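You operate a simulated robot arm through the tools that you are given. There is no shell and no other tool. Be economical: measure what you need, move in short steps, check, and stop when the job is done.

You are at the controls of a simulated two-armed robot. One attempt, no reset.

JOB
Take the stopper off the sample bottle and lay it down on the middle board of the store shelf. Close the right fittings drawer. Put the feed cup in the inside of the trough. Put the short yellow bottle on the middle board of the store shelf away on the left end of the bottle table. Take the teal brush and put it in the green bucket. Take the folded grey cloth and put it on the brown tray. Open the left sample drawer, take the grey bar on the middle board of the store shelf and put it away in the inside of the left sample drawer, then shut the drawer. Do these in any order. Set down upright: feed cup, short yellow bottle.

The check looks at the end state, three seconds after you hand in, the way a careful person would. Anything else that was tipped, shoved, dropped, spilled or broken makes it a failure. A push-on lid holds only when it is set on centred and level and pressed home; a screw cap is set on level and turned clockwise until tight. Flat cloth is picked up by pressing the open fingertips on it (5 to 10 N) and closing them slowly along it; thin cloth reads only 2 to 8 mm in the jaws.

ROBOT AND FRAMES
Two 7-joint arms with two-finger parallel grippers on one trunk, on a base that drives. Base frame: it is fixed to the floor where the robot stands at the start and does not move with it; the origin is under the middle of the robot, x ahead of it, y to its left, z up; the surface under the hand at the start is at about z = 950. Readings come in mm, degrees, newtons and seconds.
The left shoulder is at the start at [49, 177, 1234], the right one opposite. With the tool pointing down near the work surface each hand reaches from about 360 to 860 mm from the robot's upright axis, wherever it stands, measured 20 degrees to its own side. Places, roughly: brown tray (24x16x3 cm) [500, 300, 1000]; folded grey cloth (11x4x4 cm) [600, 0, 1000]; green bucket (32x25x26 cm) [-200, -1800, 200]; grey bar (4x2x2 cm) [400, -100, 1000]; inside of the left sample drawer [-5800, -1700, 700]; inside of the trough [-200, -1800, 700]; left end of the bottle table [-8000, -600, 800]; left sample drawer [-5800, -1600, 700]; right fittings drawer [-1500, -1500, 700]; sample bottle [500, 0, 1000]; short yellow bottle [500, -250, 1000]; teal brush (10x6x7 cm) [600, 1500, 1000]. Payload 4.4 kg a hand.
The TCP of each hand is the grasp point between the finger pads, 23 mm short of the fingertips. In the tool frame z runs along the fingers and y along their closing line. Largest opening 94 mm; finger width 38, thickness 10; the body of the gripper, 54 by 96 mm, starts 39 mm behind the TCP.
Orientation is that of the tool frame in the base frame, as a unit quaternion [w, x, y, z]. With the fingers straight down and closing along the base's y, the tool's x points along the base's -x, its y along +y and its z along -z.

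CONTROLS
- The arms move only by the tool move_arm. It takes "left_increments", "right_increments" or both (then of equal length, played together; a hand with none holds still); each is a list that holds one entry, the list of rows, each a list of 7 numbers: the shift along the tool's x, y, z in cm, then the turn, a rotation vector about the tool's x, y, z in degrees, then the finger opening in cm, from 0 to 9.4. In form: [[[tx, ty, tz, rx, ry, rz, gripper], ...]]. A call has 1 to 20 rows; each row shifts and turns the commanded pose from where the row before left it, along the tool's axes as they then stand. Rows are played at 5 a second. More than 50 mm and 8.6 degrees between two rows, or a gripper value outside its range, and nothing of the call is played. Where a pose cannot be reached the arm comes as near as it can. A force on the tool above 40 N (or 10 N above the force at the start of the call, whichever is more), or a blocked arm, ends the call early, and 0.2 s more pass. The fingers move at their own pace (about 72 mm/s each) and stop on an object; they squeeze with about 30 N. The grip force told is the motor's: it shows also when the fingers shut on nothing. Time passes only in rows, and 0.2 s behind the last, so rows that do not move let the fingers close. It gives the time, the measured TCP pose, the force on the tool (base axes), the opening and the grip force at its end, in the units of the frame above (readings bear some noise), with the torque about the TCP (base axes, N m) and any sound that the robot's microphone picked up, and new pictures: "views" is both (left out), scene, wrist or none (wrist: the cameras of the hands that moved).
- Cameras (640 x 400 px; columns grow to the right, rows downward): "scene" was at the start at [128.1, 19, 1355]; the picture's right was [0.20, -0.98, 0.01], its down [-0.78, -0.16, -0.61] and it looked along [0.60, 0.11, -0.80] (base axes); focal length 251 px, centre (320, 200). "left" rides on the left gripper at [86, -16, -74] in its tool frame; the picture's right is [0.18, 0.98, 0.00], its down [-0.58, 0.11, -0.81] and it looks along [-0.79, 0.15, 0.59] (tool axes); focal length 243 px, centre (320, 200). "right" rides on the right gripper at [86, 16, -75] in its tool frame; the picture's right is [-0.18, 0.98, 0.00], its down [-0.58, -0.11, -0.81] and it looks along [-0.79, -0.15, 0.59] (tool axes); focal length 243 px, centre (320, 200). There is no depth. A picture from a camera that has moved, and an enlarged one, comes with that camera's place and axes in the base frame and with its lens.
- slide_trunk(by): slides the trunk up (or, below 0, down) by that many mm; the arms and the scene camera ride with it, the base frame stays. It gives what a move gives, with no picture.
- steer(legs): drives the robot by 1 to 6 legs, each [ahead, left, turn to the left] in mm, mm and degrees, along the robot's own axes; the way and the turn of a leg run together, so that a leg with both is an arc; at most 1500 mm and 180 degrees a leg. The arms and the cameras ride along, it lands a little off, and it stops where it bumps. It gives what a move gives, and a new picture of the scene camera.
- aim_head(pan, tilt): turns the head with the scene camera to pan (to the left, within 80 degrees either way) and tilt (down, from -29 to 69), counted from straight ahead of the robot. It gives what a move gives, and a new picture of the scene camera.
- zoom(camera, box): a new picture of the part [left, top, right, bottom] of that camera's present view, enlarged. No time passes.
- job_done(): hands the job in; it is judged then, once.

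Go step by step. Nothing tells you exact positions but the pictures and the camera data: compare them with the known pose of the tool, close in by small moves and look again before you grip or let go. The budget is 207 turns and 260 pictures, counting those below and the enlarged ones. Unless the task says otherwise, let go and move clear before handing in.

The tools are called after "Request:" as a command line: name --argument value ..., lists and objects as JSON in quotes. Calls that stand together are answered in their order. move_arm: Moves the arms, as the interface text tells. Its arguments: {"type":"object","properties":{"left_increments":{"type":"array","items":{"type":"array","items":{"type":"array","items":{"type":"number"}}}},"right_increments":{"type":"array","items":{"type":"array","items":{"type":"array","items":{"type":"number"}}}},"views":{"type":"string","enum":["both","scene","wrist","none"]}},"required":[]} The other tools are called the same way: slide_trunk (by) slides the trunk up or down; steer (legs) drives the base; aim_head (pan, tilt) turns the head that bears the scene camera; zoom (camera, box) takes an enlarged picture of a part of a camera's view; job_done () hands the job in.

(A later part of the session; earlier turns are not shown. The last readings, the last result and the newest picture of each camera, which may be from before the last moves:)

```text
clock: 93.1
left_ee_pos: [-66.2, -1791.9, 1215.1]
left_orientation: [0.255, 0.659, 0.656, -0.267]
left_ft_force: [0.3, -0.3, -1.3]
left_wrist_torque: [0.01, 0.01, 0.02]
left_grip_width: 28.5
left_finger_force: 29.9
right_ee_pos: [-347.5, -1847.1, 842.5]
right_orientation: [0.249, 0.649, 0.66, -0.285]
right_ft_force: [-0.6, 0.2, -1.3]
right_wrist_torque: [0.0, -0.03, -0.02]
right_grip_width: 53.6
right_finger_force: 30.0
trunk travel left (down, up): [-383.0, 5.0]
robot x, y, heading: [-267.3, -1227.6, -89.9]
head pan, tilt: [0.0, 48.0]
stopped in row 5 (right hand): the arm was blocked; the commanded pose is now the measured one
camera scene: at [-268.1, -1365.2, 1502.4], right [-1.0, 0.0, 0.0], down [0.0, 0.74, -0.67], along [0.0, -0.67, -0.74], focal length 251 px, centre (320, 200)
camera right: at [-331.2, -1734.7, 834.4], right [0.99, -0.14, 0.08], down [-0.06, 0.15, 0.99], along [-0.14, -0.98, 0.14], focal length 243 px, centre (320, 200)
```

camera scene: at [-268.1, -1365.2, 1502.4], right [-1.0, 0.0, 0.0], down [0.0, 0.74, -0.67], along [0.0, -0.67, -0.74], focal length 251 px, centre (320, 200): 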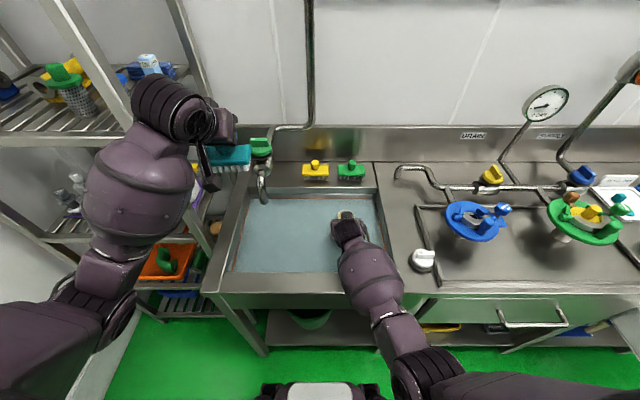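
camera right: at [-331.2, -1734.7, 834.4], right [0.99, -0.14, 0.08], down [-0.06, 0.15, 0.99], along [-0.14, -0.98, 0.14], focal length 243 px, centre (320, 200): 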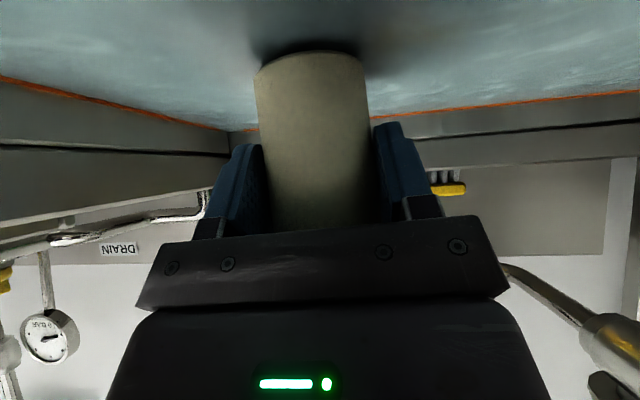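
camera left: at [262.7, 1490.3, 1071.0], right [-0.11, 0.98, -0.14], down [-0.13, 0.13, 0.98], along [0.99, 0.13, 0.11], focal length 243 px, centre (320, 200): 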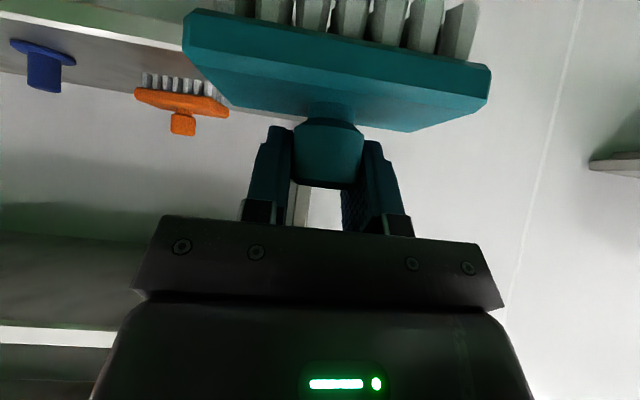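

The forearm droops onto the bench edge because the arm is too bent. I'll raise the hand, level it, drive back ~190 mm and reach with a straighter arm.

Request:
move_arm --right_increments '[[[-2.5, 0, -2.5, -2.1, 0, 2.1, 4.5], [-2.5, 0, -2.5, 0, 0, 0, 4.5], [-2.5, 0, -2.5, 0, 0, 0, 4.5], [-2.5, 0, -2.5, 0, 0, 0, 4.5], [0, 2, 0, 0, 0, 0, 4.5], [0, 2, 0, 0, 0, 0, 4.5]]]' --views "none"

Request:
steer --legs '[[-190, 0, 0]]'

```text
clock: 94.7
left_ee_pos: [-67.5, -1792.3, 1214.7]
left_orientation: [0.254, 0.659, 0.656, -0.267]
left_ft_force: [0.7, -0.2, -0.5]
left_wrist_torque: [-0.02, 0.0, -0.02]
left_grip_width: 28.8
left_finger_force: 29.7
right_ee_pos: [-374.0, -1850.9, 963.4]
right_orientation: [0.223, 0.651, 0.656, -0.312]
right_ft_force: [1.0, -0.1, -0.8]
right_wrist_torque: [0.01, 0.0, 0.0]
right_grip_width: 53.6
right_finger_force: 29.8
trunk travel left (down, up): [-383.0, 5.0]
robot x, y, heading: [-266.7, -1227.3, -89.7]
head pan, tilt: [0.0, 48.0]
stopped in row 6 (right hand): the arm was blocked; the commanded pose is now the measured one
```

```text
clock: 96.3
left_ee_pos: [-66.7, -1606.0, 1215.8]
left_orientation: [0.255, 0.66, 0.654, -0.269]
left_ft_force: [-0.3, 1.7, -0.1]
left_wrist_torque: [0.0, -0.01, 0.03]
left_grip_width: 29.1
left_finger_force: 29.7
right_ee_pos: [-374.4, -1663.2, 963.5]
right_orientation: [0.224, 0.65, 0.656, -0.312]
right_ft_force: [0.0, 0.3, 0.2]
right_wrist_torque: [0.0, -0.01, -0.02]
right_grip_width: 53.9
right_finger_force: 30.2
trunk travel left (down, up): [-383.0, 5.0]
robot x, y, heading: [-264.0, -1041.2, -89.9]
head pan, tilt: [0.0, 48.0]
camera scene: at [-268.6, -1177.8, 1502.5], right [-1.0, 0.0, 0.0], down [0.0, 0.74, -0.67], along [0.0, -0.67, -0.74], focal length 251 px, centre (320, 200)
```

scene: 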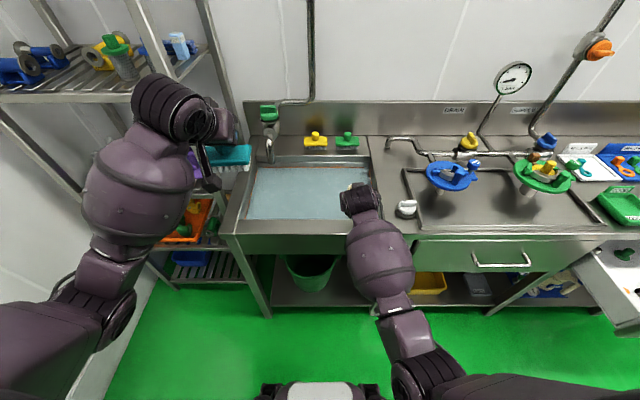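

It was actually a joint limit: the right hand was too far across. I'll move the hand to its own side, level the cup, and shift the robot left.

Request:
move_arm --right_increments '[[[0, -4, -1, 0, 0, 0, 4.5], [0, -4, -1, 0, 0, 0, 4.5], [0, -4, 0, 0, 0, 0, 4.5], [0, 0, 0, -3.2, 0, 1.5, 4.5], [0, 0, 0, -3.3, 0, 1.6, 4.5], [0, 0, 0, 0, 0, 0, 4.5]]]' --left_increments '[[[2.9, 0, -2.73, 0, 0, 0, 2], [2.9, 0, -2.73, 0, 0, 0, 2], [2.9, 0, -2.73, 0, 0, 0, 2], [0, 0, 0, 0, 0, 0, 2], [0, 0, 0, 0, 0, 0, 2], [0, 0, 0, 0, 0, 0, 2]]]' --views "none"

Request:
steer --legs '[[0, 110, 0]]'

```text
clock: 97.7
left_ee_pos: [-63.7, -1489.3, 1214.4]
left_orientation: [0.256, 0.659, 0.655, -0.267]
left_ft_force: [1.0, 0.4, -1.7]
left_wrist_torque: [-0.02, -0.01, 0.01]
left_grip_width: 28.9
left_finger_force: 29.6
right_ee_pos: [-490.3, -1646.3, 991.0]
right_orientation: [0.267, 0.655, 0.655, -0.267]
right_ft_force: [0.2, -0.1, -0.6]
right_wrist_torque: [-0.01, 0.01, 0.0]
right_grip_width: 53.7
right_finger_force: 29.7
trunk travel left (down, up): [-383.0, 5.0]
robot x, y, heading: [-266.9, -1045.3, -90.1]
head pan, tilt: [0.0, 48.0]
```

```text
clock: 99.3
left_ee_pos: [43.9, -1489.2, 1213.7]
left_orientation: [0.254, 0.661, 0.654, -0.267]
left_ft_force: [0.1, -0.4, -1.7]
left_wrist_torque: [0.0, 0.01, -0.03]
left_grip_width: 28.7
left_finger_force: 30.2
right_ee_pos: [-382.1, -1646.4, 990.2]
right_orientation: [0.267, 0.655, 0.654, -0.267]
right_ft_force: [0.1, 0.6, 0.0]
right_wrist_torque: [0.03, 0.01, 0.02]
right_grip_width: 53.7
right_finger_force: 30.2
trunk travel left (down, up): [-383.0, 5.0]
robot x, y, heading: [-156.3, -1041.8, -90.0]
head pan, tilt: [0.0, 48.0]
camera scene: at [-158.5, -1179.1, 1502.4], right [-1.0, 0.0, 0.0], down [0.0, 0.74, -0.67], along [0.0, -0.67, -0.74], focal length 251 px, centre (320, 200)
```

scene: 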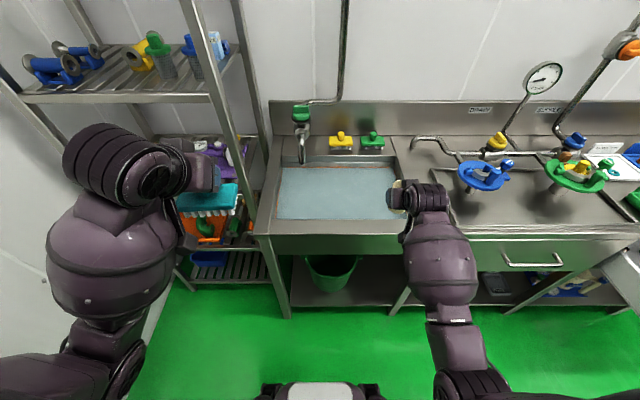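

Cup is level again. Extend over the trough and lower to z≈860.

Request:
move_arm --right_increments '[[[-2.83, 0.3, 2.83, 0, 0, 0, 4.5], [-2.83, 0.3, 2.83, 0, 0, 0, 4.5], [-2.83, 0.3, 2.83, 0, 0, 0, 4.5], [-2.83, 0.3, 2.83, 0, 0, 0, 4.5], [-2.83, 0.3, 2.83, 0, 0, 0, 4.5], [2.3, 0, 2.3, 0, 0, 0, 4.5], [2.3, 0, 2.3, 0, 0, 0, 4.5], [2.3, 0, 2.3, 0, 0, 0, 4.5], [2.3, 0, 2.3, 0, 0, 0, 4.5], [0, 0, 0, 0, 0, 0, 4.5]]]'

```text
clock: 101.5
left_ee_pos: [43.9, -1489.4, 1213.8]
left_orientation: [0.254, 0.661, 0.654, -0.267]
left_ft_force: [-0.9, -0.1, -0.7]
left_wrist_torque: [-0.02, 0.0, -0.02]
left_grip_width: 28.9
left_finger_force: 30.0
right_ee_pos: [-369.0, -1831.0, 881.8]
right_orientation: [0.268, 0.655, 0.654, -0.267]
right_ft_force: [-0.9, 0.4, 0.2]
right_wrist_torque: [-0.01, 0.01, -0.01]
right_grip_width: 53.7
right_finger_force: 30.3
right hand out of reach, approached as far as the arm can: row 8, 9
trunk travel left (down, up): [-383.0, 5.0]
robot x, y, heading: [-152.2, -1040.7, -89.8]
head pan, tilt: [0.0, 48.0]
camera scene: at [-158.6, -1179.3, 1502.4], right [-1.0, 0.0, 0.0], down [0.0, 0.74, -0.67], along [0.0, -0.67, -0.74], focal length 251 px, centre (320, 200)
camera right: at [-353.2, -1718.8, 874.7], right [0.98, -0.13, 0.13], down [-0.11, 0.15, 0.98], along [-0.15, -0.98, 0.13], focal length 243 px, centre (320, 200)
```

scene: 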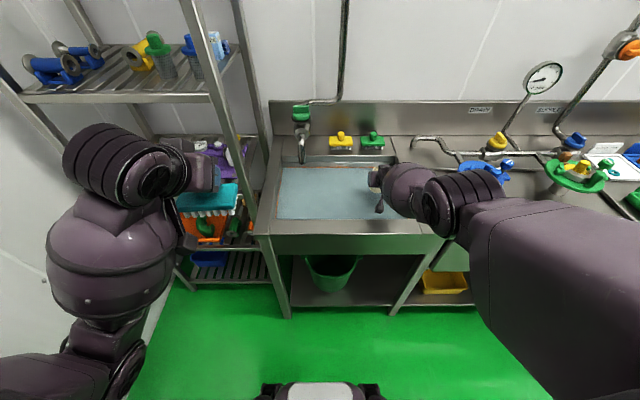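
right: 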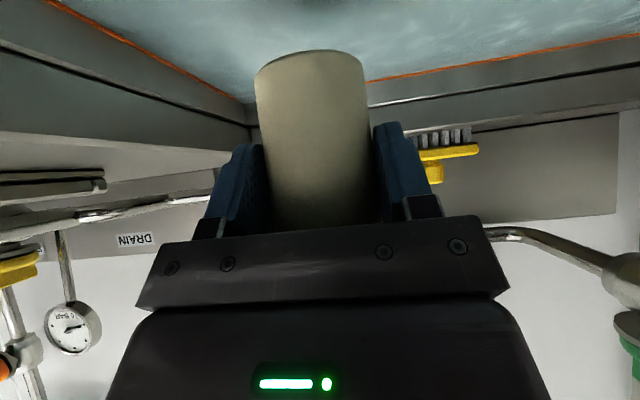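

Arm is nearly straight and clears the edge. Drive 50 mm forward for wall clearance and lower with the trunk.

Request:
steer --legs '[[50, 0, 0]]'

Request:
slide_trunk --by -50

Request:
slide_trunk --by -20

Request:
move_arm --right_increments '[[[0, 0, 0, 0, 0, 0, 4.5]]]'

```text
clock: 102.4
left_ee_pos: [44.5, -1538.6, 1213.5]
left_orientation: [0.254, 0.66, 0.654, -0.267]
left_ft_force: [0.3, -0.4, -1.4]
left_wrist_torque: [-0.01, 0.04, 0.01]
left_grip_width: 28.8
left_finger_force: 29.5
right_ee_pos: [-368.8, -1881.0, 880.7]
right_orientation: [0.267, 0.655, 0.654, -0.267]
right_ft_force: [-1.0, 0.5, -0.8]
right_wrist_torque: [0.01, 0.02, 0.0]
right_grip_width: 53.5
right_finger_force: 29.5
trunk travel left (down, up): [-383.0, 5.0]
robot x, y, heading: [-154.7, -1087.2, -90.0]
head pan, tilt: [0.0, 48.0]
camera scene: at [-159.0, -1230.2, 1502.1], right [-1.0, 0.0, 0.0], down [0.0, 0.74, -0.67], along [0.0, -0.67, -0.74], focal length 251 px, centre (320, 200)
```

scene: 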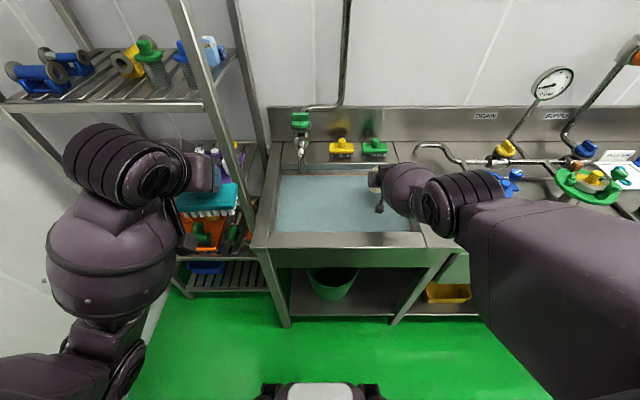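

```text
clock: 103.3
left_ee_pos: [44.4, -1535.8, 1164.9]
left_orientation: [0.254, 0.66, 0.654, -0.267]
left_ft_force: [0.1, 0.3, -0.6]
left_wrist_torque: [-0.02, 0.0, 0.02]
left_grip_width: 28.8
left_finger_force: 30.4
right_ee_pos: [-368.1, -1880.4, 831.3]
right_orientation: [0.267, 0.655, 0.655, -0.266]
right_ft_force: [-1.2, -0.4, 0.1]
right_wrist_torque: [0.03, 0.01, -0.02]
right_grip_width: 53.6
right_finger_force: 29.8
trunk travel left (down, up): [-333.0, 55.0]
robot x, y, heading: [-157.7, -1093.7, -89.8]
head pan, tilt: [0.0, 48.0]
```

```text
clock: 104.0
left_ee_pos: [43.9, -1538.1, 1141.5]
left_orientation: [0.252, 0.662, 0.655, -0.265]
left_ft_force: [0.1, 0.4, -0.5]
left_wrist_torque: [-0.02, 0.0, 0.01]
left_grip_width: 28.8
left_finger_force: 29.8
right_ee_pos: [-368.5, -1880.9, 812.1]
right_orientation: [0.267, 0.655, 0.654, -0.268]
right_ft_force: [0.2, 0.2, -0.3]
right_wrist_torque: [0.03, -0.03, -0.02]
right_grip_width: 53.4
right_finger_force: 30.8
trunk travel left (down, up): [-313.0, 75.0]
robot x, y, heading: [-156.1, -1090.0, -89.9]
head pan, tilt: [0.0, 48.0]
```

```text
clock: 104.4
left_ee_pos: [44.4, -1539.3, 1140.8]
left_orientation: [0.252, 0.661, 0.655, -0.265]
left_ft_force: [0.3, 0.5, -0.9]
left_wrist_torque: [-0.03, -0.03, -0.04]
left_grip_width: 28.4
left_finger_force: 30.4
right_ee_pos: [-369.4, -1879.7, 810.7]
right_orientation: [0.267, 0.655, 0.654, -0.268]
right_ft_force: [0.1, -1.0, 0.3]
right_wrist_torque: [-0.01, 0.02, 0.01]
right_grip_width: 53.7
right_finger_force: 29.6
trunk travel left (down, up): [-313.0, 75.0]
robot x, y, heading: [-157.2, -1090.0, -90.2]
head pan, tilt: [0.0, 48.0]
camera scene: at [-159.0, -1231.7, 1432.4], right [-1.0, 0.0, 0.0], down [0.0, 0.74, -0.67], along [0.0, -0.67, -0.74], focal length 251 px, centre (320, 200)
camera right: at [-352.6, -1767.4, 804.7], right [0.98, -0.13, 0.13], down [-0.11, 0.15, 0.98], along [-0.15, -0.98, 0.13], focal length 243 px, centre (320, 200)
```

scene: 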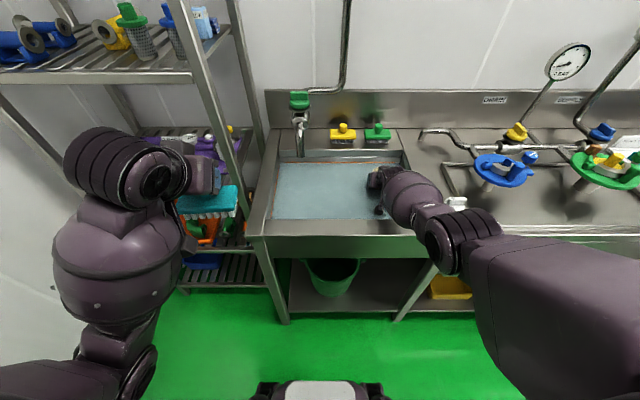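
right: 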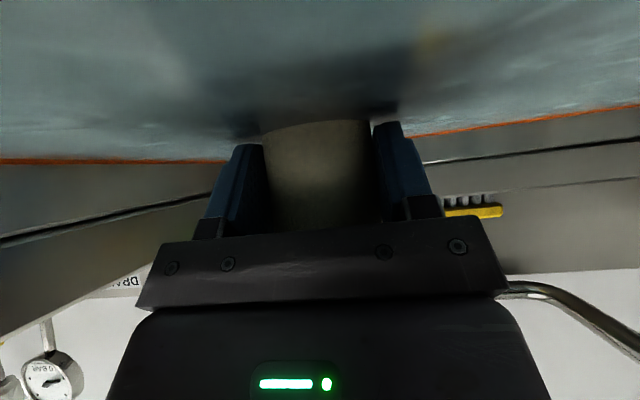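

Cup is partly below the water surface (≈790). Continue down with the trunk in small steps.

Request:
slide_trunk --by -20

Request:
slide_trunk --by -12

Request:
slide_trunk --by -8

```text
clock: 105.1
left_ee_pos: [44.9, -1541.3, 1114.8]
left_orientation: [0.248, 0.663, 0.657, -0.261]
left_ft_force: [0.0, -0.2, -0.4]
left_wrist_torque: [0.01, 0.01, 0.0]
left_grip_width: 29.1
left_finger_force: 30.3
right_ee_pos: [-368.3, -1880.9, 793.3]
right_orientation: [0.268, 0.655, 0.654, -0.268]
right_ft_force: [-0.5, 0.6, -0.4]
right_wrist_torque: [-0.02, 0.01, 0.02]
right_grip_width: 53.7
right_finger_force: 30.0
trunk travel left (down, up): [-293.0, 95.0]
robot x, y, heading: [-155.5, -1090.0, -90.1]
head pan, tilt: [0.0, 48.0]
```

```text
clock: 105.7
left_ee_pos: [43.1, -1542.7, 1098.6]
left_orientation: [0.243, 0.665, 0.658, -0.257]
left_ft_force: [0.2, 0.2, -0.7]
left_wrist_torque: [0.01, 0.0, 0.0]
left_grip_width: 29.2
left_finger_force: 30.5
right_ee_pos: [-369.1, -1880.5, 780.2]
right_orientation: [0.268, 0.654, 0.655, -0.268]
right_ft_force: [0.1, 0.3, -0.3]
right_wrist_torque: [0.03, 0.03, 0.01]
right_grip_width: 53.4
right_finger_force: 30.0
trunk travel left (down, up): [-281.0, 107.0]
robot x, y, heading: [-159.5, -1094.3, -90.3]
head pan, tilt: [0.0, 48.0]
```

```text
clock: 106.2
left_ee_pos: [44.7, -1544.9, 1086.9]
left_orientation: [0.241, 0.665, 0.659, -0.254]
left_ft_force: [0.2, -0.1, -0.9]
left_wrist_torque: [-0.04, -0.04, 0.01]
left_grip_width: 28.8
left_finger_force: 30.4
right_ee_pos: [-369.3, -1879.8, 773.4]
right_orientation: [0.267, 0.656, 0.653, -0.268]
right_ft_force: [0.5, -0.9, 0.1]
right_wrist_torque: [0.02, -0.03, 0.03]
right_grip_width: 53.6
right_finger_force: 30.0
trunk travel left (down, up): [-273.0, 115.0]
robot x, y, heading: [-156.5, -1086.5, -89.8]
head pan, tilt: [0.0, 48.0]
```

Left hand's pose is drifting oddly; take a look before continuing.

Request:
move_arm --right_increments '[[[0, 0, 0, 0, 0, 0, 4.5]]]'

```text
clock: 106.7
left_ee_pos: [43.7, -1546.1, 1087.2]
left_orientation: [0.24, 0.666, 0.659, -0.255]
left_ft_force: [-0.5, -0.2, -0.4]
left_wrist_torque: [-0.02, -0.01, -0.01]
left_grip_width: 28.7
left_finger_force: 29.9
right_ee_pos: [-367.9, -1880.5, 772.1]
right_orientation: [0.268, 0.654, 0.654, -0.268]
right_ft_force: [0.7, 0.1, -0.8]
right_wrist_torque: [-0.04, 0.02, 0.0]
right_grip_width: 53.6
right_finger_force: 29.5
trunk travel left (down, up): [-273.0, 115.0]
robot x, y, heading: [-155.0, -1088.6, -90.2]
head pan, tilt: [0.0, 48.0]
camera scene: at [-159.0, -1246.9, 1390.5], right [-1.0, 0.0, 0.0], down [0.0, 0.74, -0.67], along [0.0, -0.67, -0.74], focal length 251 px, centre (320, 200)
camera right: at [-352.7, -1767.5, 764.6], right [0.98, -0.13, 0.13], down [-0.11, 0.15, 0.98], along [-0.15, -0.98, 0.13], focal length 243 px, centre (320, 200)
```

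scene: 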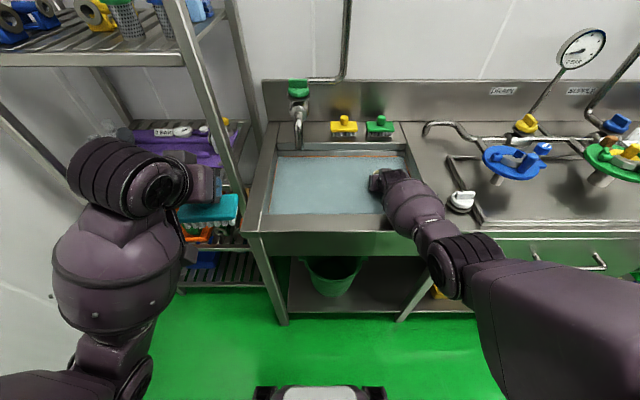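
right: 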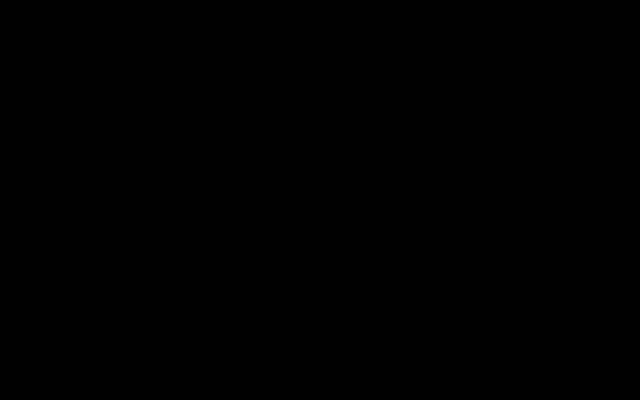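

No contact yet at the cup; continue lowering gently.

Request:
slide_trunk --by -8

Request:
slide_trunk --by -6

```text
clock: 107.2
left_ee_pos: [44.1, -1543.8, 1079.0]
left_orientation: [0.24, 0.665, 0.66, -0.253]
left_ft_force: [0.1, -0.1, -1.5]
left_wrist_torque: [-0.03, -0.03, -0.01]
left_grip_width: 28.7
left_finger_force: 30.2
right_ee_pos: [-368.8, -1880.3, 772.7]
right_orientation: [0.272, 0.653, 0.653, -0.272]
right_ft_force: [0.1, 0.2, 0.0]
right_wrist_torque: [-0.01, -0.01, 0.01]
right_grip_width: 53.8
right_finger_force: 29.5
trunk travel left (down, up): [-265.0, 123.0]
robot x, y, heading: [-156.1, -1092.7, -89.9]
head pan, tilt: [0.0, 48.0]
```

```text
clock: 107.8
left_ee_pos: [43.4, -1540.4, 1073.0]
left_orientation: [0.239, 0.667, 0.659, -0.254]
left_ft_force: [0.5, 0.0, -2.3]
left_wrist_torque: [-0.05, 0.03, 0.02]
left_grip_width: 29.1
left_finger_force: 30.4
right_ee_pos: [-368.2, -1881.5, 777.7]
right_orientation: [0.275, 0.651, 0.651, -0.278]
right_ft_force: [0.6, -0.2, -2.2]
right_wrist_torque: [0.01, -0.04, 0.02]
right_grip_width: 53.9
right_finger_force: 29.4
trunk travel left (down, up): [-259.0, 129.0]
robot x, y, heading: [-157.6, -1089.6, -90.0]
head pan, tilt: [0.0, 48.0]
```

The forearm reached the rim again. Go steeper: trunk fully up, retract the hand 90 mm, drive 90 mm closer, then lower with the arm.

Request:
slide_trunk --by 130

Request:
move_arm --right_increments '[[[2.12, 0, -2.12, 0, 0, 0, 4.5], [2.12, 0, -2.12, 0, 0, 0, 4.5], [2.12, 0, -2.12, 0, 0, 0, 4.5], [0, 0, 0, 0, 0, 0, 4.5]]]' --views "none"

Request:
steer --legs '[[90, 0, 0]]'

```text
clock: 109.3
left_ee_pos: [45.3, -1550.5, 1195.8]
left_orientation: [0.237, 0.666, 0.662, -0.249]
left_ft_force: [0.4, 0.2, -1.0]
left_wrist_torque: [-0.03, -0.06, 0.01]
left_grip_width: 28.8
left_finger_force: 29.3
right_ee_pos: [-369.3, -1880.1, 887.3]
right_orientation: [0.267, 0.655, 0.655, -0.267]
right_ft_force: [0.5, 0.1, 0.3]
right_wrist_torque: [-0.01, 0.02, -0.01]
right_grip_width: 53.4
right_finger_force: 30.0
trunk travel left (down, up): [-388.0, 0.0]
robot x, y, heading: [-156.5, -1090.9, -90.1]
head pan, tilt: [0.0, 48.0]
```

```text
clock: 110.3
left_ee_pos: [43.0, -1550.2, 1195.3]
left_orientation: [0.237, 0.667, 0.661, -0.25]
left_ft_force: [0.2, -0.4, -0.8]
left_wrist_torque: [-0.04, 0.02, 0.01]
left_grip_width: 28.8
left_finger_force: 29.6
right_ee_pos: [-369.9, -1794.6, 887.4]
right_orientation: [0.267, 0.656, 0.654, -0.268]
right_ft_force: [-0.1, -0.4, -0.3]
right_wrist_torque: [0.0, 0.0, 0.0]
right_grip_width: 53.7
right_finger_force: 29.8
trunk travel left (down, up): [-388.0, 0.0]
robot x, y, heading: [-156.2, -1089.9, -89.9]
head pan, tilt: [0.0, 48.0]
```

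```text
clock: 111.5
left_ee_pos: [43.3, -1641.3, 1195.4]
left_orientation: [0.236, 0.667, 0.661, -0.249]
left_ft_force: [0.1, 0.2, -0.2]
left_wrist_torque: [-0.02, 0.0, 0.02]
left_grip_width: 28.7
left_finger_force: 30.3
right_ee_pos: [-368.8, -1885.2, 887.1]
right_orientation: [0.267, 0.655, 0.654, -0.268]
right_ft_force: [-0.2, -0.6, -0.6]
right_wrist_torque: [0.02, 0.0, 0.02]
right_grip_width: 53.9
right_finger_force: 30.1
trunk travel left (down, up): [-388.0, 0.0]
robot x, y, heading: [-157.6, -1180.6, -89.7]
head pan, tilt: [0.0, 48.0]
camera scene: at [-159.1, -1320.9, 1506.8], right [-1.0, 0.0, 0.0], down [0.0, 0.74, -0.67], along [0.0, -0.67, -0.74], focal length 251 px, centre (320, 200)
```

scene: 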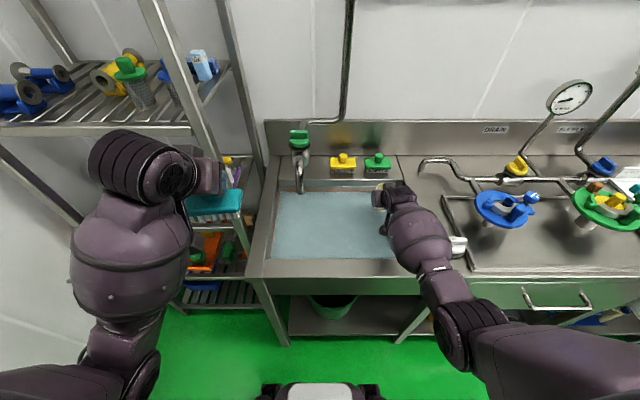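

Lower with the arm now.

Request:
move_arm --right_increments '[[[1.41, 0, 1.41, 0, 0, 0, 4.5], [1.41, 0, 1.41, 0, 0, 0, 4.5], [1.41, 0, 1.41, 0, 0, 0, 4.5], [1.41, 0, 1.41, 0, 0, 0, 4.5], [1.41, 0, 1.41, 0, 0, 0, 4.5], [0.71, 0, 0.71, 0, 0, 0, 4.5], [0.35, 0, 0.35, 0, 0, 0, 4.5], [0.35, 0, 0.35, 0, 0, 0, 4.5], [0, 0, 0, 0, 0, 0, 4.5]]]' --views "scene"

```text
clock: 113.5
left_ee_pos: [44.0, -1641.1, 1196.0]
left_orientation: [0.237, 0.667, 0.661, -0.25]
left_ft_force: [-0.3, 0.5, -0.9]
left_wrist_torque: [0.0, -0.02, -0.01]
left_grip_width: 28.7
left_finger_force: 30.2
right_ee_pos: [-367.7, -1881.2, 768.9]
right_orientation: [0.267, 0.656, 0.653, -0.269]
right_ft_force: [-0.6, 0.3, -0.1]
right_wrist_torque: [-0.02, 0.0, -0.01]
right_grip_width: 53.8
right_finger_force: 30.1
trunk travel left (down, up): [-388.0, 0.0]
robot x, y, heading: [-154.3, -1181.5, -89.8]
head pan, tilt: [0.0, 48.0]
camera scene: at [-159.2, -1319.4, 1506.9], right [-1.0, 0.0, 0.0], down [0.0, 0.74, -0.67], along [0.0, -0.67, -0.74], focal length 251 px, centre (320, 200)
```

scene: 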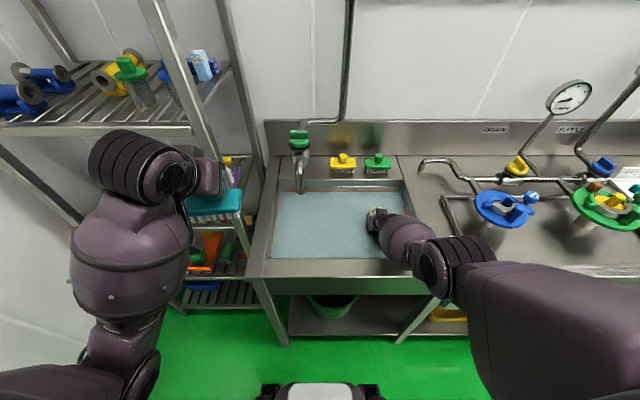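

Still free at base ≈707. Continue down.

Request:
move_arm --right_increments '[[[0.35, 0, 0.35, 0, 0, 0, 4.5], [0.35, 0, 0.35, 0, 0, 0, 4.5], [0.35, 0, 0.35, 0, 0, 0, 4.5], [0, 0, 0, 0, 0, 0, 4.5]]]' --views "none"

```text
clock: 114.5
left_ee_pos: [43.1, -1639.5, 1196.6]
left_orientation: [0.236, 0.667, 0.661, -0.249]
left_ft_force: [0.5, -0.1, -1.4]
left_wrist_torque: [-0.01, 0.01, 0.0]
left_grip_width: 28.6
left_finger_force: 29.8
right_ee_pos: [-367.6, -1877.4, 764.4]
right_orientation: [0.266, 0.656, 0.654, -0.268]
right_ft_force: [0.5, -0.1, -0.4]
right_wrist_torque: [-0.03, 0.01, -0.03]
right_grip_width: 53.4
right_finger_force: 30.0
right hand out of reach, approached as far as the arm can: row 1, 2, 3
trunk travel left (down, up): [-388.0, 0.0]
robot x, y, heading: [-158.9, -1177.0, -90.1]
head pan, tilt: [0.0, 48.0]
```

Arm is at full stretch; lower with the trunk.

Request:
slide_trunk --by -10

Request:
slide_trunk --by -8

```text
clock: 115.0
left_ee_pos: [41.1, -1639.7, 1186.4]
left_orientation: [0.236, 0.668, 0.66, -0.249]
left_ft_force: [0.0, -0.5, -0.6]
left_wrist_torque: [0.01, -0.03, -0.01]
left_grip_width: 28.7
left_finger_force: 30.1
right_ee_pos: [-378.4, -1873.6, 753.2]
right_orientation: [0.248, 0.621, 0.687, -0.285]
right_ft_force: [0.6, 0.0, 0.1]
right_wrist_torque: [0.02, 0.0, -0.01]
right_grip_width: 53.5
right_finger_force: 30.0
trunk travel left (down, up): [-378.0, 10.0]
robot x, y, heading: [-154.7, -1180.7, -90.1]
head pan, tilt: [0.0, 48.0]
```

```text
clock: 115.6
left_ee_pos: [42.8, -1639.8, 1177.3]
left_orientation: [0.237, 0.667, 0.661, -0.25]
left_ft_force: [-0.5, 0.4, 0.0]
left_wrist_torque: [-0.01, 0.0, 0.07]
left_grip_width: 28.6
left_finger_force: 29.7
right_ee_pos: [-365.6, -1877.7, 750.3]
right_orientation: [0.27, 0.654, 0.655, -0.267]
right_ft_force: [-0.2, 0.6, -0.4]
right_wrist_torque: [0.0, -0.03, 0.01]
right_grip_width: 53.5
right_finger_force: 30.0
trunk travel left (down, up): [-370.0, 18.0]
robot x, y, heading: [-155.9, -1181.0, -89.9]
head pan, tilt: [0.0, 48.0]
```

Request:
slide_trunk --by -8

Request:
slide_trunk --by -8

Request:
slide_trunk --by -6

```text
clock: 116.2
left_ee_pos: [44.5, -1638.4, 1170.2]
left_orientation: [0.238, 0.666, 0.661, -0.251]
left_ft_force: [0.9, 0.0, -1.9]
left_wrist_torque: [-0.02, -0.01, 0.03]
left_grip_width: 28.8
left_finger_force: 30.2
right_ee_pos: [-366.1, -1880.7, 747.3]
right_orientation: [0.271, 0.653, 0.653, -0.271]
right_ft_force: [4.7, -0.1, 21.5]
right_wrist_torque: [-0.18, -0.1, 0.05]
right_grip_width: 53.2
right_finger_force: 29.8
trunk travel left (down, up): [-362.0, 26.0]
robot x, y, heading: [-158.0, -1179.1, -90.1]
head pan, tilt: [0.0, 48.0]
```

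```text
clock: 116.6
left_ee_pos: [42.8, -1639.0, 1164.3]
left_orientation: [0.237, 0.667, 0.661, -0.249]
left_ft_force: [0.1, 0.2, -1.7]
left_wrist_torque: [-0.01, 0.02, -0.04]
left_grip_width: 28.4
left_finger_force: 30.0
right_ee_pos: [-365.9, -1883.6, 744.4]
right_orientation: [0.274, 0.651, 0.653, -0.274]
right_ft_force: [0.3, 2.3, 15.6]
right_wrist_torque: [0.11, 0.08, 0.02]
right_grip_width: 53.0
right_finger_force: 30.0
trunk travel left (down, up): [-358.0, 31.0]
robot x, y, heading: [-160.3, -1182.2, -90.0]
head pan, tilt: [0.0, 48.0]
stopped: the force on the tool passed its limit at 44 N (the readings are from after the stop); the commanded pose is now the measured one
```

```text
clock: 117.1
left_ee_pos: [44.9, -1640.5, 1159.5]
left_orientation: [0.237, 0.667, 0.661, -0.249]
left_ft_force: [-0.9, -0.6, -1.6]
left_wrist_torque: [0.0, -0.01, -0.03]
left_grip_width: 28.6
left_finger_force: 29.7
right_ee_pos: [-364.7, -1888.7, 743.4]
right_orientation: [0.278, 0.65, 0.652, -0.276]
right_ft_force: [-0.1, -1.8, 12.3]
right_wrist_torque: [0.04, 0.04, -0.01]
right_grip_width: 53.3
right_finger_force: 30.3
trunk travel left (down, up): [-352.0, 37.0]
robot x, y, heading: [-152.6, -1180.1, -90.3]
head pan, tilt: [0.0, 48.0]
stopped: the force on the tool passed its limit at 42 N (the readings are from after the stop); the commanded pose is now the measured one
```

Cup rests on the trough floor. Ease up a hair, release, then rise straight up.

Request:
slide_trunk --by 4

Request:
move_arm --right_increments '[[[0, 0, 0, 0, 0, 0, 6], [0, 0, 0, 0, 0, 0, 7.5], [0, 0, 0, 0, 0, 0, 8.5], [0, 0, 0, 0, 0, 0, 8.5], [-0.35, 0, -0.35, 0, 0, 0, 8.5], [-0.71, 0, -0.71, 0, 0, 0, 8.5], [-1.4, 0, -1.4, 0, 0, 0, 8.5], [-1.4, 0, -1.4, 0, 0, 0, 8.5], [-1.4, 0, -1.4, 0, 0, 0, 8.5], [-1.4, 0, -1.4, 0, 0, 0, 8.5], [-1.4, 0, -1.4, 0, 0, 0, 8.5], [-1.4, 0, -1.4, 0, 0, 0, 8.5]]]'

```text
clock: 117.6
left_ee_pos: [44.2, -1640.2, 1163.1]
left_orientation: [0.236, 0.667, 0.661, -0.25]
left_ft_force: [-0.3, -0.5, -0.1]
left_wrist_torque: [0.03, 0.01, -0.01]
left_grip_width: 28.6
left_finger_force: 30.2
right_ee_pos: [-366.2, -1885.0, 744.4]
right_orientation: [0.274, 0.651, 0.653, -0.274]
right_ft_force: [0.4, -0.4, 3.2]
right_wrist_torque: [0.02, -0.07, 0.01]
right_grip_width: 53.0
right_finger_force: 29.3
trunk travel left (down, up): [-356.0, 33.0]
robot x, y, heading: [-156.8, -1179.2, -90.0]
head pan, tilt: [0.0, 48.0]
```

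```text
clock: 120.2
left_ee_pos: [44.5, -1639.6, 1162.7]
left_orientation: [0.237, 0.667, 0.661, -0.249]
left_ft_force: [-0.2, -0.4, -0.6]
left_wrist_torque: [0.0, -0.02, -0.03]
left_grip_width: 28.6
left_finger_force: 29.8
right_ee_pos: [-365.4, -1883.8, 878.2]
right_orientation: [0.276, 0.65, 0.652, -0.275]
right_ft_force: [-0.1, 0.0, 0.2]
right_wrist_torque: [0.03, 0.02, 0.0]
right_grip_width: 84.9
right_finger_force: 0.1
trunk travel left (down, up): [-356.0, 33.0]
robot x, y, heading: [-157.0, -1179.3, -90.1]
head pan, tilt: [0.0, 48.0]
camera scene: at [-159.0, -1317.0, 1475.5], right [-1.0, 0.0, 0.0], down [0.0, 0.74, -0.67], along [0.0, -0.67, -0.74], focal length 251 px, centre (320, 200)
camera right: at [-349.2, -1771.8, 868.2], right [0.98, -0.13, 0.13], down [-0.11, 0.17, 0.98], along [-0.15, -0.98, 0.16], focal length 243 px, centre (320, 200)
```

scene: 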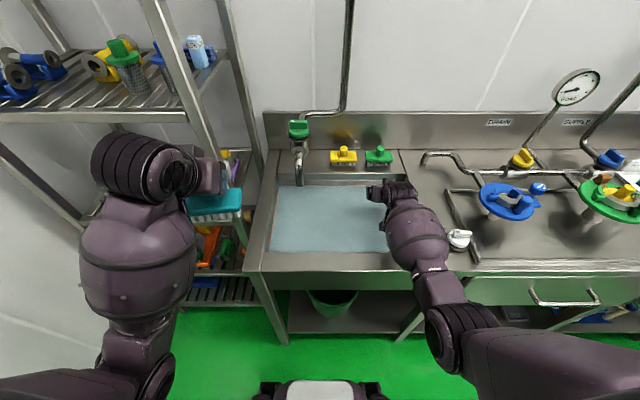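
right: 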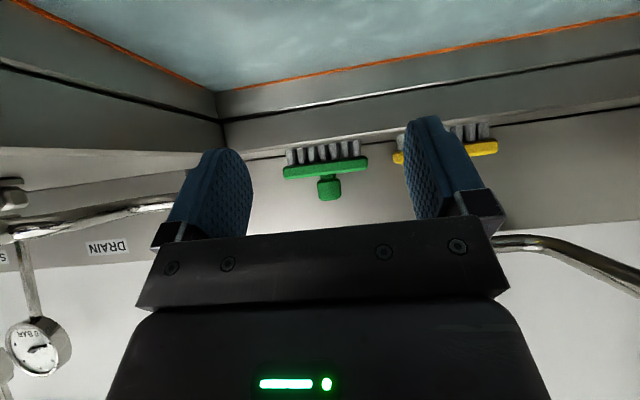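

Cup released. Retract the right hand, back off and move right so the left hand faces the bucket; then lower the trunk.

Request:
move_arm --right_increments '[[[-1.4, 0, -1.4, 0, 0, 0, 8.5], [-1.4, 0, -1.4, 0, 0, 0, 8.5], [-1.4, 0, -1.4, 0, 0, 0, 8.5], [-1.4, 0, -1.4, 0, 0, 0, 8.5], [2.8, 0, -2.8, 0, 0, 0, 8.5], [2.8, 0, -2.8, 0, 0, 0, 8.5], [2.8, 0, -2.8, 0, 0, 0, 8.5], [2.8, 0, -2.8, 0, 0, 0, 8.5], [2.8, 0, -2.8, 0, 0, 0, 8.5], [2.8, 0, -2.8, 0, 0, 0, 5]]]' --views "none"

Request:
steer --legs '[[-200, 0, 0], [0, -270, 0]]'

```text
clock: 122.4
left_ee_pos: [43.7, -1638.7, 1163.6]
left_orientation: [0.237, 0.666, 0.661, -0.25]
left_ft_force: [0.7, 0.4, -0.2]
left_wrist_torque: [0.0, 0.0, -0.04]
left_grip_width: 28.4
left_finger_force: 29.8
right_ee_pos: [-365.1, -1640.9, 956.2]
right_orientation: [0.275, 0.651, 0.652, -0.275]
right_ft_force: [0.0, 0.8, -0.5]
right_wrist_torque: [-0.02, 0.01, 0.02]
right_grip_width: 50.2
right_finger_force: 0.1
trunk travel left (down, up): [-356.0, 33.0]
robot x, y, heading: [-156.6, -1178.7, -90.0]
head pan, tilt: [0.0, 48.0]
```

```text
clock: 126.6
left_ee_pos: [-224.6, -1438.6, 1163.4]
left_orientation: [0.237, 0.668, 0.66, -0.25]
left_ft_force: [-0.7, -0.3, -0.2]
left_wrist_torque: [-0.03, 0.01, -0.02]
left_grip_width: 28.4
left_finger_force: 29.6
right_ee_pos: [-634.8, -1439.6, 955.9]
right_orientation: [0.275, 0.652, 0.651, -0.275]
right_ft_force: [-0.1, 0.1, -0.3]
right_wrist_torque: [-0.03, -0.02, 0.0]
right_grip_width: 50.2
right_finger_force: 0.1
trunk travel left (down, up): [-356.0, 33.0]
robot x, y, heading: [-424.9, -977.7, -90.2]
head pan, tilt: [0.0, 48.0]
camera scene: at [-426.6, -1114.9, 1475.5], right [-1.0, 0.01, 0.0], down [0.0, 0.74, -0.67], along [0.0, -0.67, -0.74], focal length 251 px, centre (320, 200)
```

scene: 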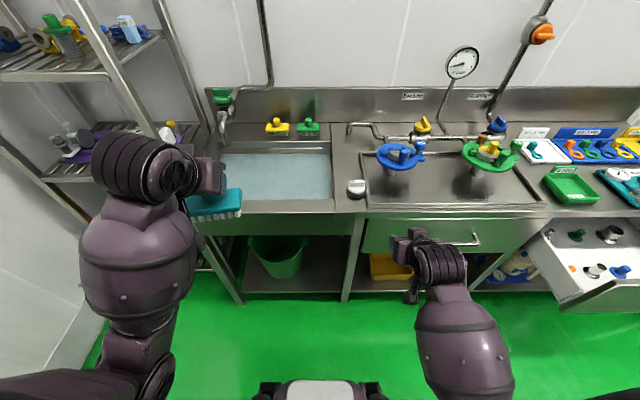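

Lower the trunk, with the right hand raised and tucked first.

Request:
move_arm --right_increments '[[[-2.2, 0, -2.2, 0, 0, 0, 5], [-2.2, 0, -2.2, 0, 0, 0, 5], [-2.2, 0, -2.2, 0, 0, 0, 5], [-2.2, 0, -2.2, 0, 0, 0, 5], [1.9, 0, -1.9, 0, 0, 0, 5], [1.9, 0, -1.9, 0, 0, 0, 5], [1.9, 0, -1.9, 0, 0, 0, 5]]]' --views "none"

Request:
slide_trunk --by -350

Request:
move_arm --left_increments '[[[2.9, 0, 2.7, 0, 0, 0, 2], [2.9, 0, 2.7, 0, 0, 0, 2], [2.9, 0, 2.7, 0, 0, 0, 2], [2.9, 0, 2.7, 0, 0, 0, 2], [2.9, 0, 2.7, 0, 0, 0, 2], [2.9, 0, 2.7, 0, 0, 0, 2], [2.9, 0, 2.7, 0, 0, 0, 2], [2.9, 0, 2.7, 0, 0, 0, 2]]]'

```text
clock: 128.2
left_ee_pos: [-221.3, -1437.2, 1162.9]
left_orientation: [0.236, 0.668, 0.66, -0.25]
left_ft_force: [0.6, 0.5, -0.6]
left_wrist_torque: [-0.06, 0.04, -0.04]
left_grip_width: 28.2
left_finger_force: 30.1
right_ee_pos: [-638.7, -1366.2, 1071.8]
right_orientation: [0.263, 0.637, 0.664, -0.29]
right_ft_force: [0.9, 0.2, 0.0]
right_wrist_torque: [0.01, 0.02, -0.01]
right_grip_width: 50.0
right_finger_force: 0.1
right hand out of reach, approached as far as the arm can: row 7
trunk travel left (down, up): [-356.0, 33.0]
robot x, y, heading: [-422.5, -977.2, -90.3]
head pan, tilt: [0.0, 48.0]
```

```text
clock: 130.7
left_ee_pos: [-225.4, -1410.8, 682.6]
left_orientation: [0.035, 0.709, 0.703, -0.05]
left_ft_force: [0.0, -0.2, -0.8]
left_wrist_torque: [-0.07, -0.03, 0.0]
left_grip_width: 28.3
left_finger_force: 29.6
right_ee_pos: [-635.9, -1285.5, 625.8]
right_orientation: [0.057, 0.701, 0.708, -0.061]
right_ft_force: [-0.5, -3.6, 14.7]
right_wrist_torque: [0.14, -0.42, -0.31]
right_grip_width: 49.6
right_finger_force: 0.1
trunk travel left (down, up): [-69.0, 319.0]
robot x, y, heading: [-424.2, -977.0, -90.7]
head pan, tilt: [0.0, 48.0]
stopped: the force on the tool passed its limit at 97 N (the readings are from after the stop); the commanded pose is now the measured one
```

```text
clock: 131.5
left_ee_pos: [-228.4, -1343.7, 602.4]
left_orientation: [0.044, 0.71, 0.7, -0.06]
left_ft_force: [-0.2, -11.2, 3.5]
left_wrist_torque: [-0.07, -0.21, -0.53]
left_grip_width: 30.8
left_finger_force: 29.7
right_ee_pos: [-634.8, -1286.0, 625.2]
right_orientation: [0.055, 0.699, 0.71, -0.061]
right_ft_force: [-0.3, -1.0, 12.9]
right_wrist_torque: [0.2, -0.38, -0.04]
right_grip_width: 49.5
right_finger_force: 0.1
trunk travel left (down, up): [-69.0, 319.0]
robot x, y, heading: [-423.1, -980.4, -90.5]
head pan, tilt: [0.0, 48.0]
stopped in row 3 (left hand): the force on the tool passed its limit at 56 N (the readings are from after the stop); the commanded pose is now the measured one
camera scene: at [-427.2, -1317.4, 1154.6], right [-1.0, 0.01, 0.0], down [0.0, 0.74, -0.67], along [0.0, -0.67, -0.74], focal length 251 px, centre (320, 200)
camera left: at [-242.8, -1246.8, 665.1], right [0.98, 0.17, -0.05], down [0.12, -0.46, 0.88], along [0.13, -0.87, -0.47], focal length 243 px, centre (320, 200)
```

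scene: 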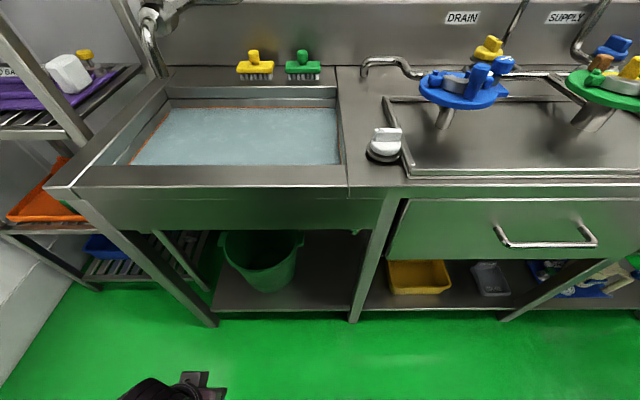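
left: 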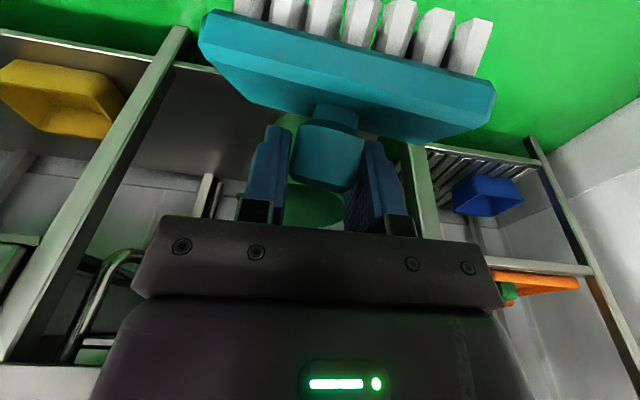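

Lowering tilted things and the right hand met something. Look down to see.

Request:
aim_head --pan -30 --tilt 69

Request:
aim_head --pan 30 --tilt 69

Request:
zoom --camera "right" --box '[0, 0, 640, 400]'

```text
clock: 132.4
left_ee_pos: [-228.3, -1342.6, 603.3]
left_orientation: [0.043, 0.709, 0.701, -0.06]
left_ft_force: [-2.7, -18.1, 2.8]
left_wrist_torque: [-0.3, -0.09, -0.72]
left_grip_width: 30.6
left_finger_force: 30.9
right_ee_pos: [-635.2, -1286.1, 625.6]
right_orientation: [0.055, 0.7, 0.71, -0.06]
right_ft_force: [-1.4, -1.9, 24.8]
right_wrist_torque: [0.31, -0.66, -0.07]
right_grip_width: 49.2
right_finger_force: 0.1
trunk travel left (down, up): [-69.0, 319.0]
robot x, y, heading: [-420.2, -979.6, -90.4]
head pan, tilt: [-30.0, 68.8]
camera scene: at [-455.1, -1286.6, 1130.3], right [-0.86, 0.5, 0.0], down [0.47, 0.8, -0.36], along [-0.18, -0.31, -0.93], focal length 251 px, centre (320, 200)
```

scene: 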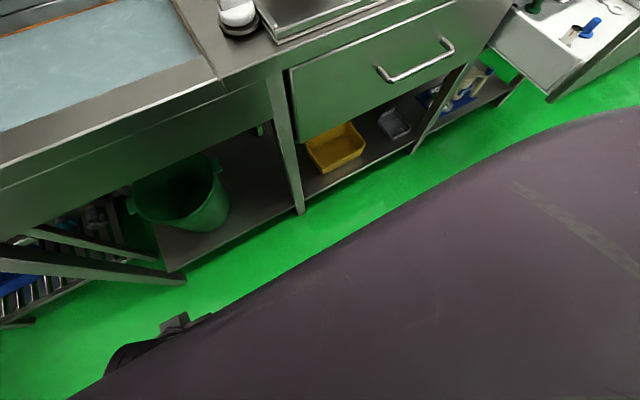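

```text
clock: 133.7
left_ee_pos: [-227.0, -1342.1, 603.2]
left_orientation: [0.042, 0.709, 0.701, -0.058]
left_ft_force: [0.9, -15.6, 1.8]
left_wrist_torque: [-0.34, -0.08, -0.72]
left_grip_width: 30.9
left_finger_force: 30.2
right_ee_pos: [-634.0, -1285.8, 625.5]
right_orientation: [0.056, 0.7, 0.71, -0.061]
right_ft_force: [-1.0, -7.0, 31.1]
right_wrist_torque: [0.3, -0.83, 0.06]
right_grip_width: 49.6
right_finger_force: 0.0
trunk travel left (down, up): [-69.0, 319.0]
robot x, y, heading: [-421.6, -979.3, -90.4]
head pan, tilt: [30.0, 68.8]
camera scene: at [-399.0, -1287.1, 1130.1], right [-0.87, -0.49, 0.0], down [-0.46, 0.81, -0.36], along [0.18, -0.32, -0.93], focal length 251 px, centre (320, 200)
```

scene: 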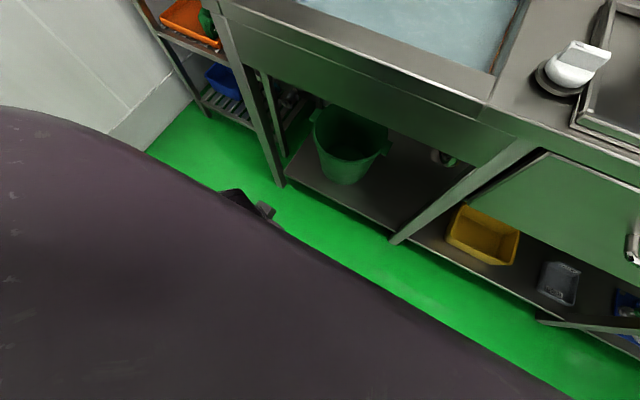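

```text
1.00 times, centred on (320, 200) of right (not enlarged: the box is as wide or as high as the picture)
camera zoom: at [-619.5, -1189.6, 685.4], right [0.99, -0.17, 0.02], down [-0.1, -0.44, 0.89], along [-0.14, -0.88, -0.45], focal length 243 px, centre (320, 200)
```

zoom: 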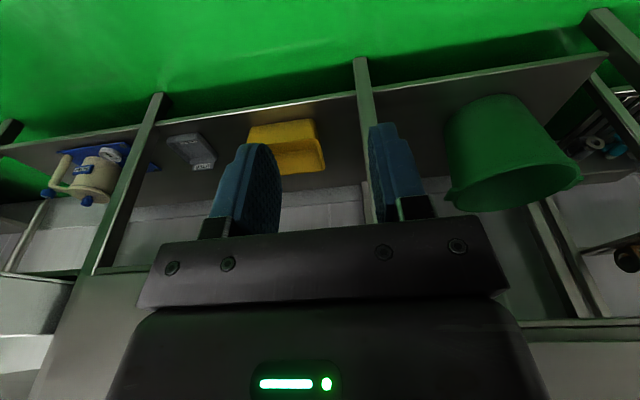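

The torso leans forward as it lowers and squeezed the tucked hands. Raise a bit, extend the arms forward, and check.

Request:
slide_trunk --by 100

Request:
move_arm --left_increments '[[[-3, 0, 0, 0, 0, 0, 2], [-3, 0, 0, 0, 0, 0, 2], [-3, 0, 0, 0, 0, 0, 2]]]' --right_increments '[[[-4, 0, -3, 0, 0, 0, 5], [-4, 0, -3, 0, 0, 0, 5], [-4, 0, -3, 0, 0, 0, 5]]]' --views "wrist"

Request:
aim_head --pan 0 --tilt 55

```text
clock: 134.3
left_ee_pos: [-228.8, -1345.8, 634.3]
left_orientation: [0.048, 0.709, 0.701, -0.064]
left_ft_force: [0.1, 0.2, -1.8]
left_wrist_torque: [0.03, 0.0, 0.0]
left_grip_width: 29.0
left_finger_force: 29.3
right_ee_pos: [-669.1, -1288.0, 653.3]
right_orientation: [0.023, 0.645, 0.757, -0.103]
right_ft_force: [0.8, 0.4, -0.5]
right_wrist_torque: [-0.01, 0.0, -0.04]
right_grip_width: 50.1
right_finger_force: 0.0
trunk travel left (down, up): [-97.0, 292.0]
robot x, y, heading: [-422.5, -976.4, -90.3]
head pan, tilt: [30.0, 68.8]
stopped: the arm was blocked; the commanded pose is now the measured one
```

```text
clock: 135.1
left_ee_pos: [-230.2, -1421.9, 646.8]
left_orientation: [0.047, 0.709, 0.701, -0.065]
left_ft_force: [-0.4, 0.7, -1.2]
left_wrist_torque: [-0.06, -0.02, 0.01]
left_grip_width: 28.7
left_finger_force: 29.7
right_ee_pos: [-676.1, -1378.3, 706.9]
right_orientation: [-0.037, 0.62, 0.772, -0.138]
right_ft_force: [0.2, 0.4, 0.4]
right_wrist_torque: [-0.01, -0.03, 0.07]
right_grip_width: 50.1
right_finger_force: 0.2
right hand out of reach, approached as far as the arm can: row 1, 2, 3
trunk travel left (down, up): [-97.0, 292.0]
robot x, y, heading: [-422.7, -980.0, -90.5]
head pan, tilt: [30.0, 68.8]
stopped in row 3 (right hand): the arm was blocked; the commanded pose is now the measured one
camera right: at [-664.4, -1280.6, 765.4], right [0.97, 0.01, -0.23], down [0.21, -0.45, 0.87], along [-0.09, -0.89, -0.44], focal length 243 px, centre (320, 200)
camera left: at [-244.3, -1324.6, 707.7], right [0.98, 0.17, -0.05], down [0.12, -0.45, 0.89], along [0.13, -0.88, -0.46], focal length 243 px, centre (320, 200)
```

right: 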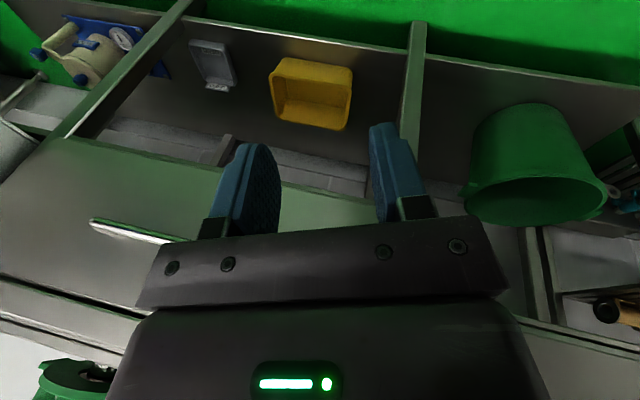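
left: 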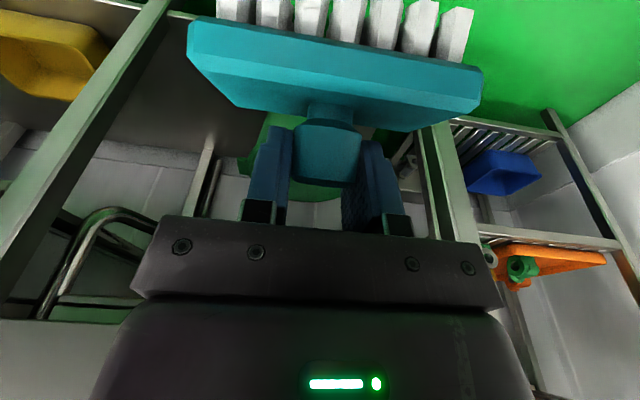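

```text
clock: 136.1
left_ee_pos: [-229.2, -1422.7, 645.7]
left_orientation: [0.048, 0.709, 0.701, -0.064]
left_ft_force: [0.7, -0.4, -0.7]
left_wrist_torque: [-0.03, -0.02, -0.01]
left_grip_width: 28.8
left_finger_force: 29.7
right_ee_pos: [-676.2, -1379.5, 708.3]
right_orientation: [-0.036, 0.619, 0.772, -0.14]
right_ft_force: [-0.5, 0.2, 0.8]
right_wrist_torque: [-0.01, -0.03, 0.01]
right_grip_width: 49.9
right_finger_force: 0.0
trunk travel left (down, up): [-97.0, 292.0]
robot x, y, heading: [-419.8, -979.5, -90.6]
head pan, tilt: [0.0, 55.0]
camera scene: at [-427.6, -1284.6, 1180.4], right [-1.0, 0.01, 0.0], down [0.0, 0.82, -0.57], along [0.0, -0.57, -0.82], focal length 251 px, centre (320, 200)
```

scene: 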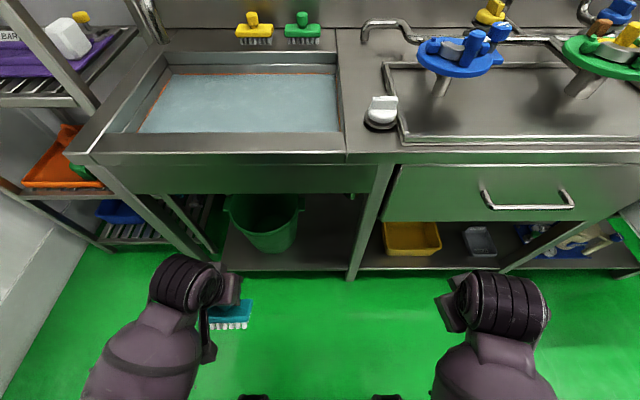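

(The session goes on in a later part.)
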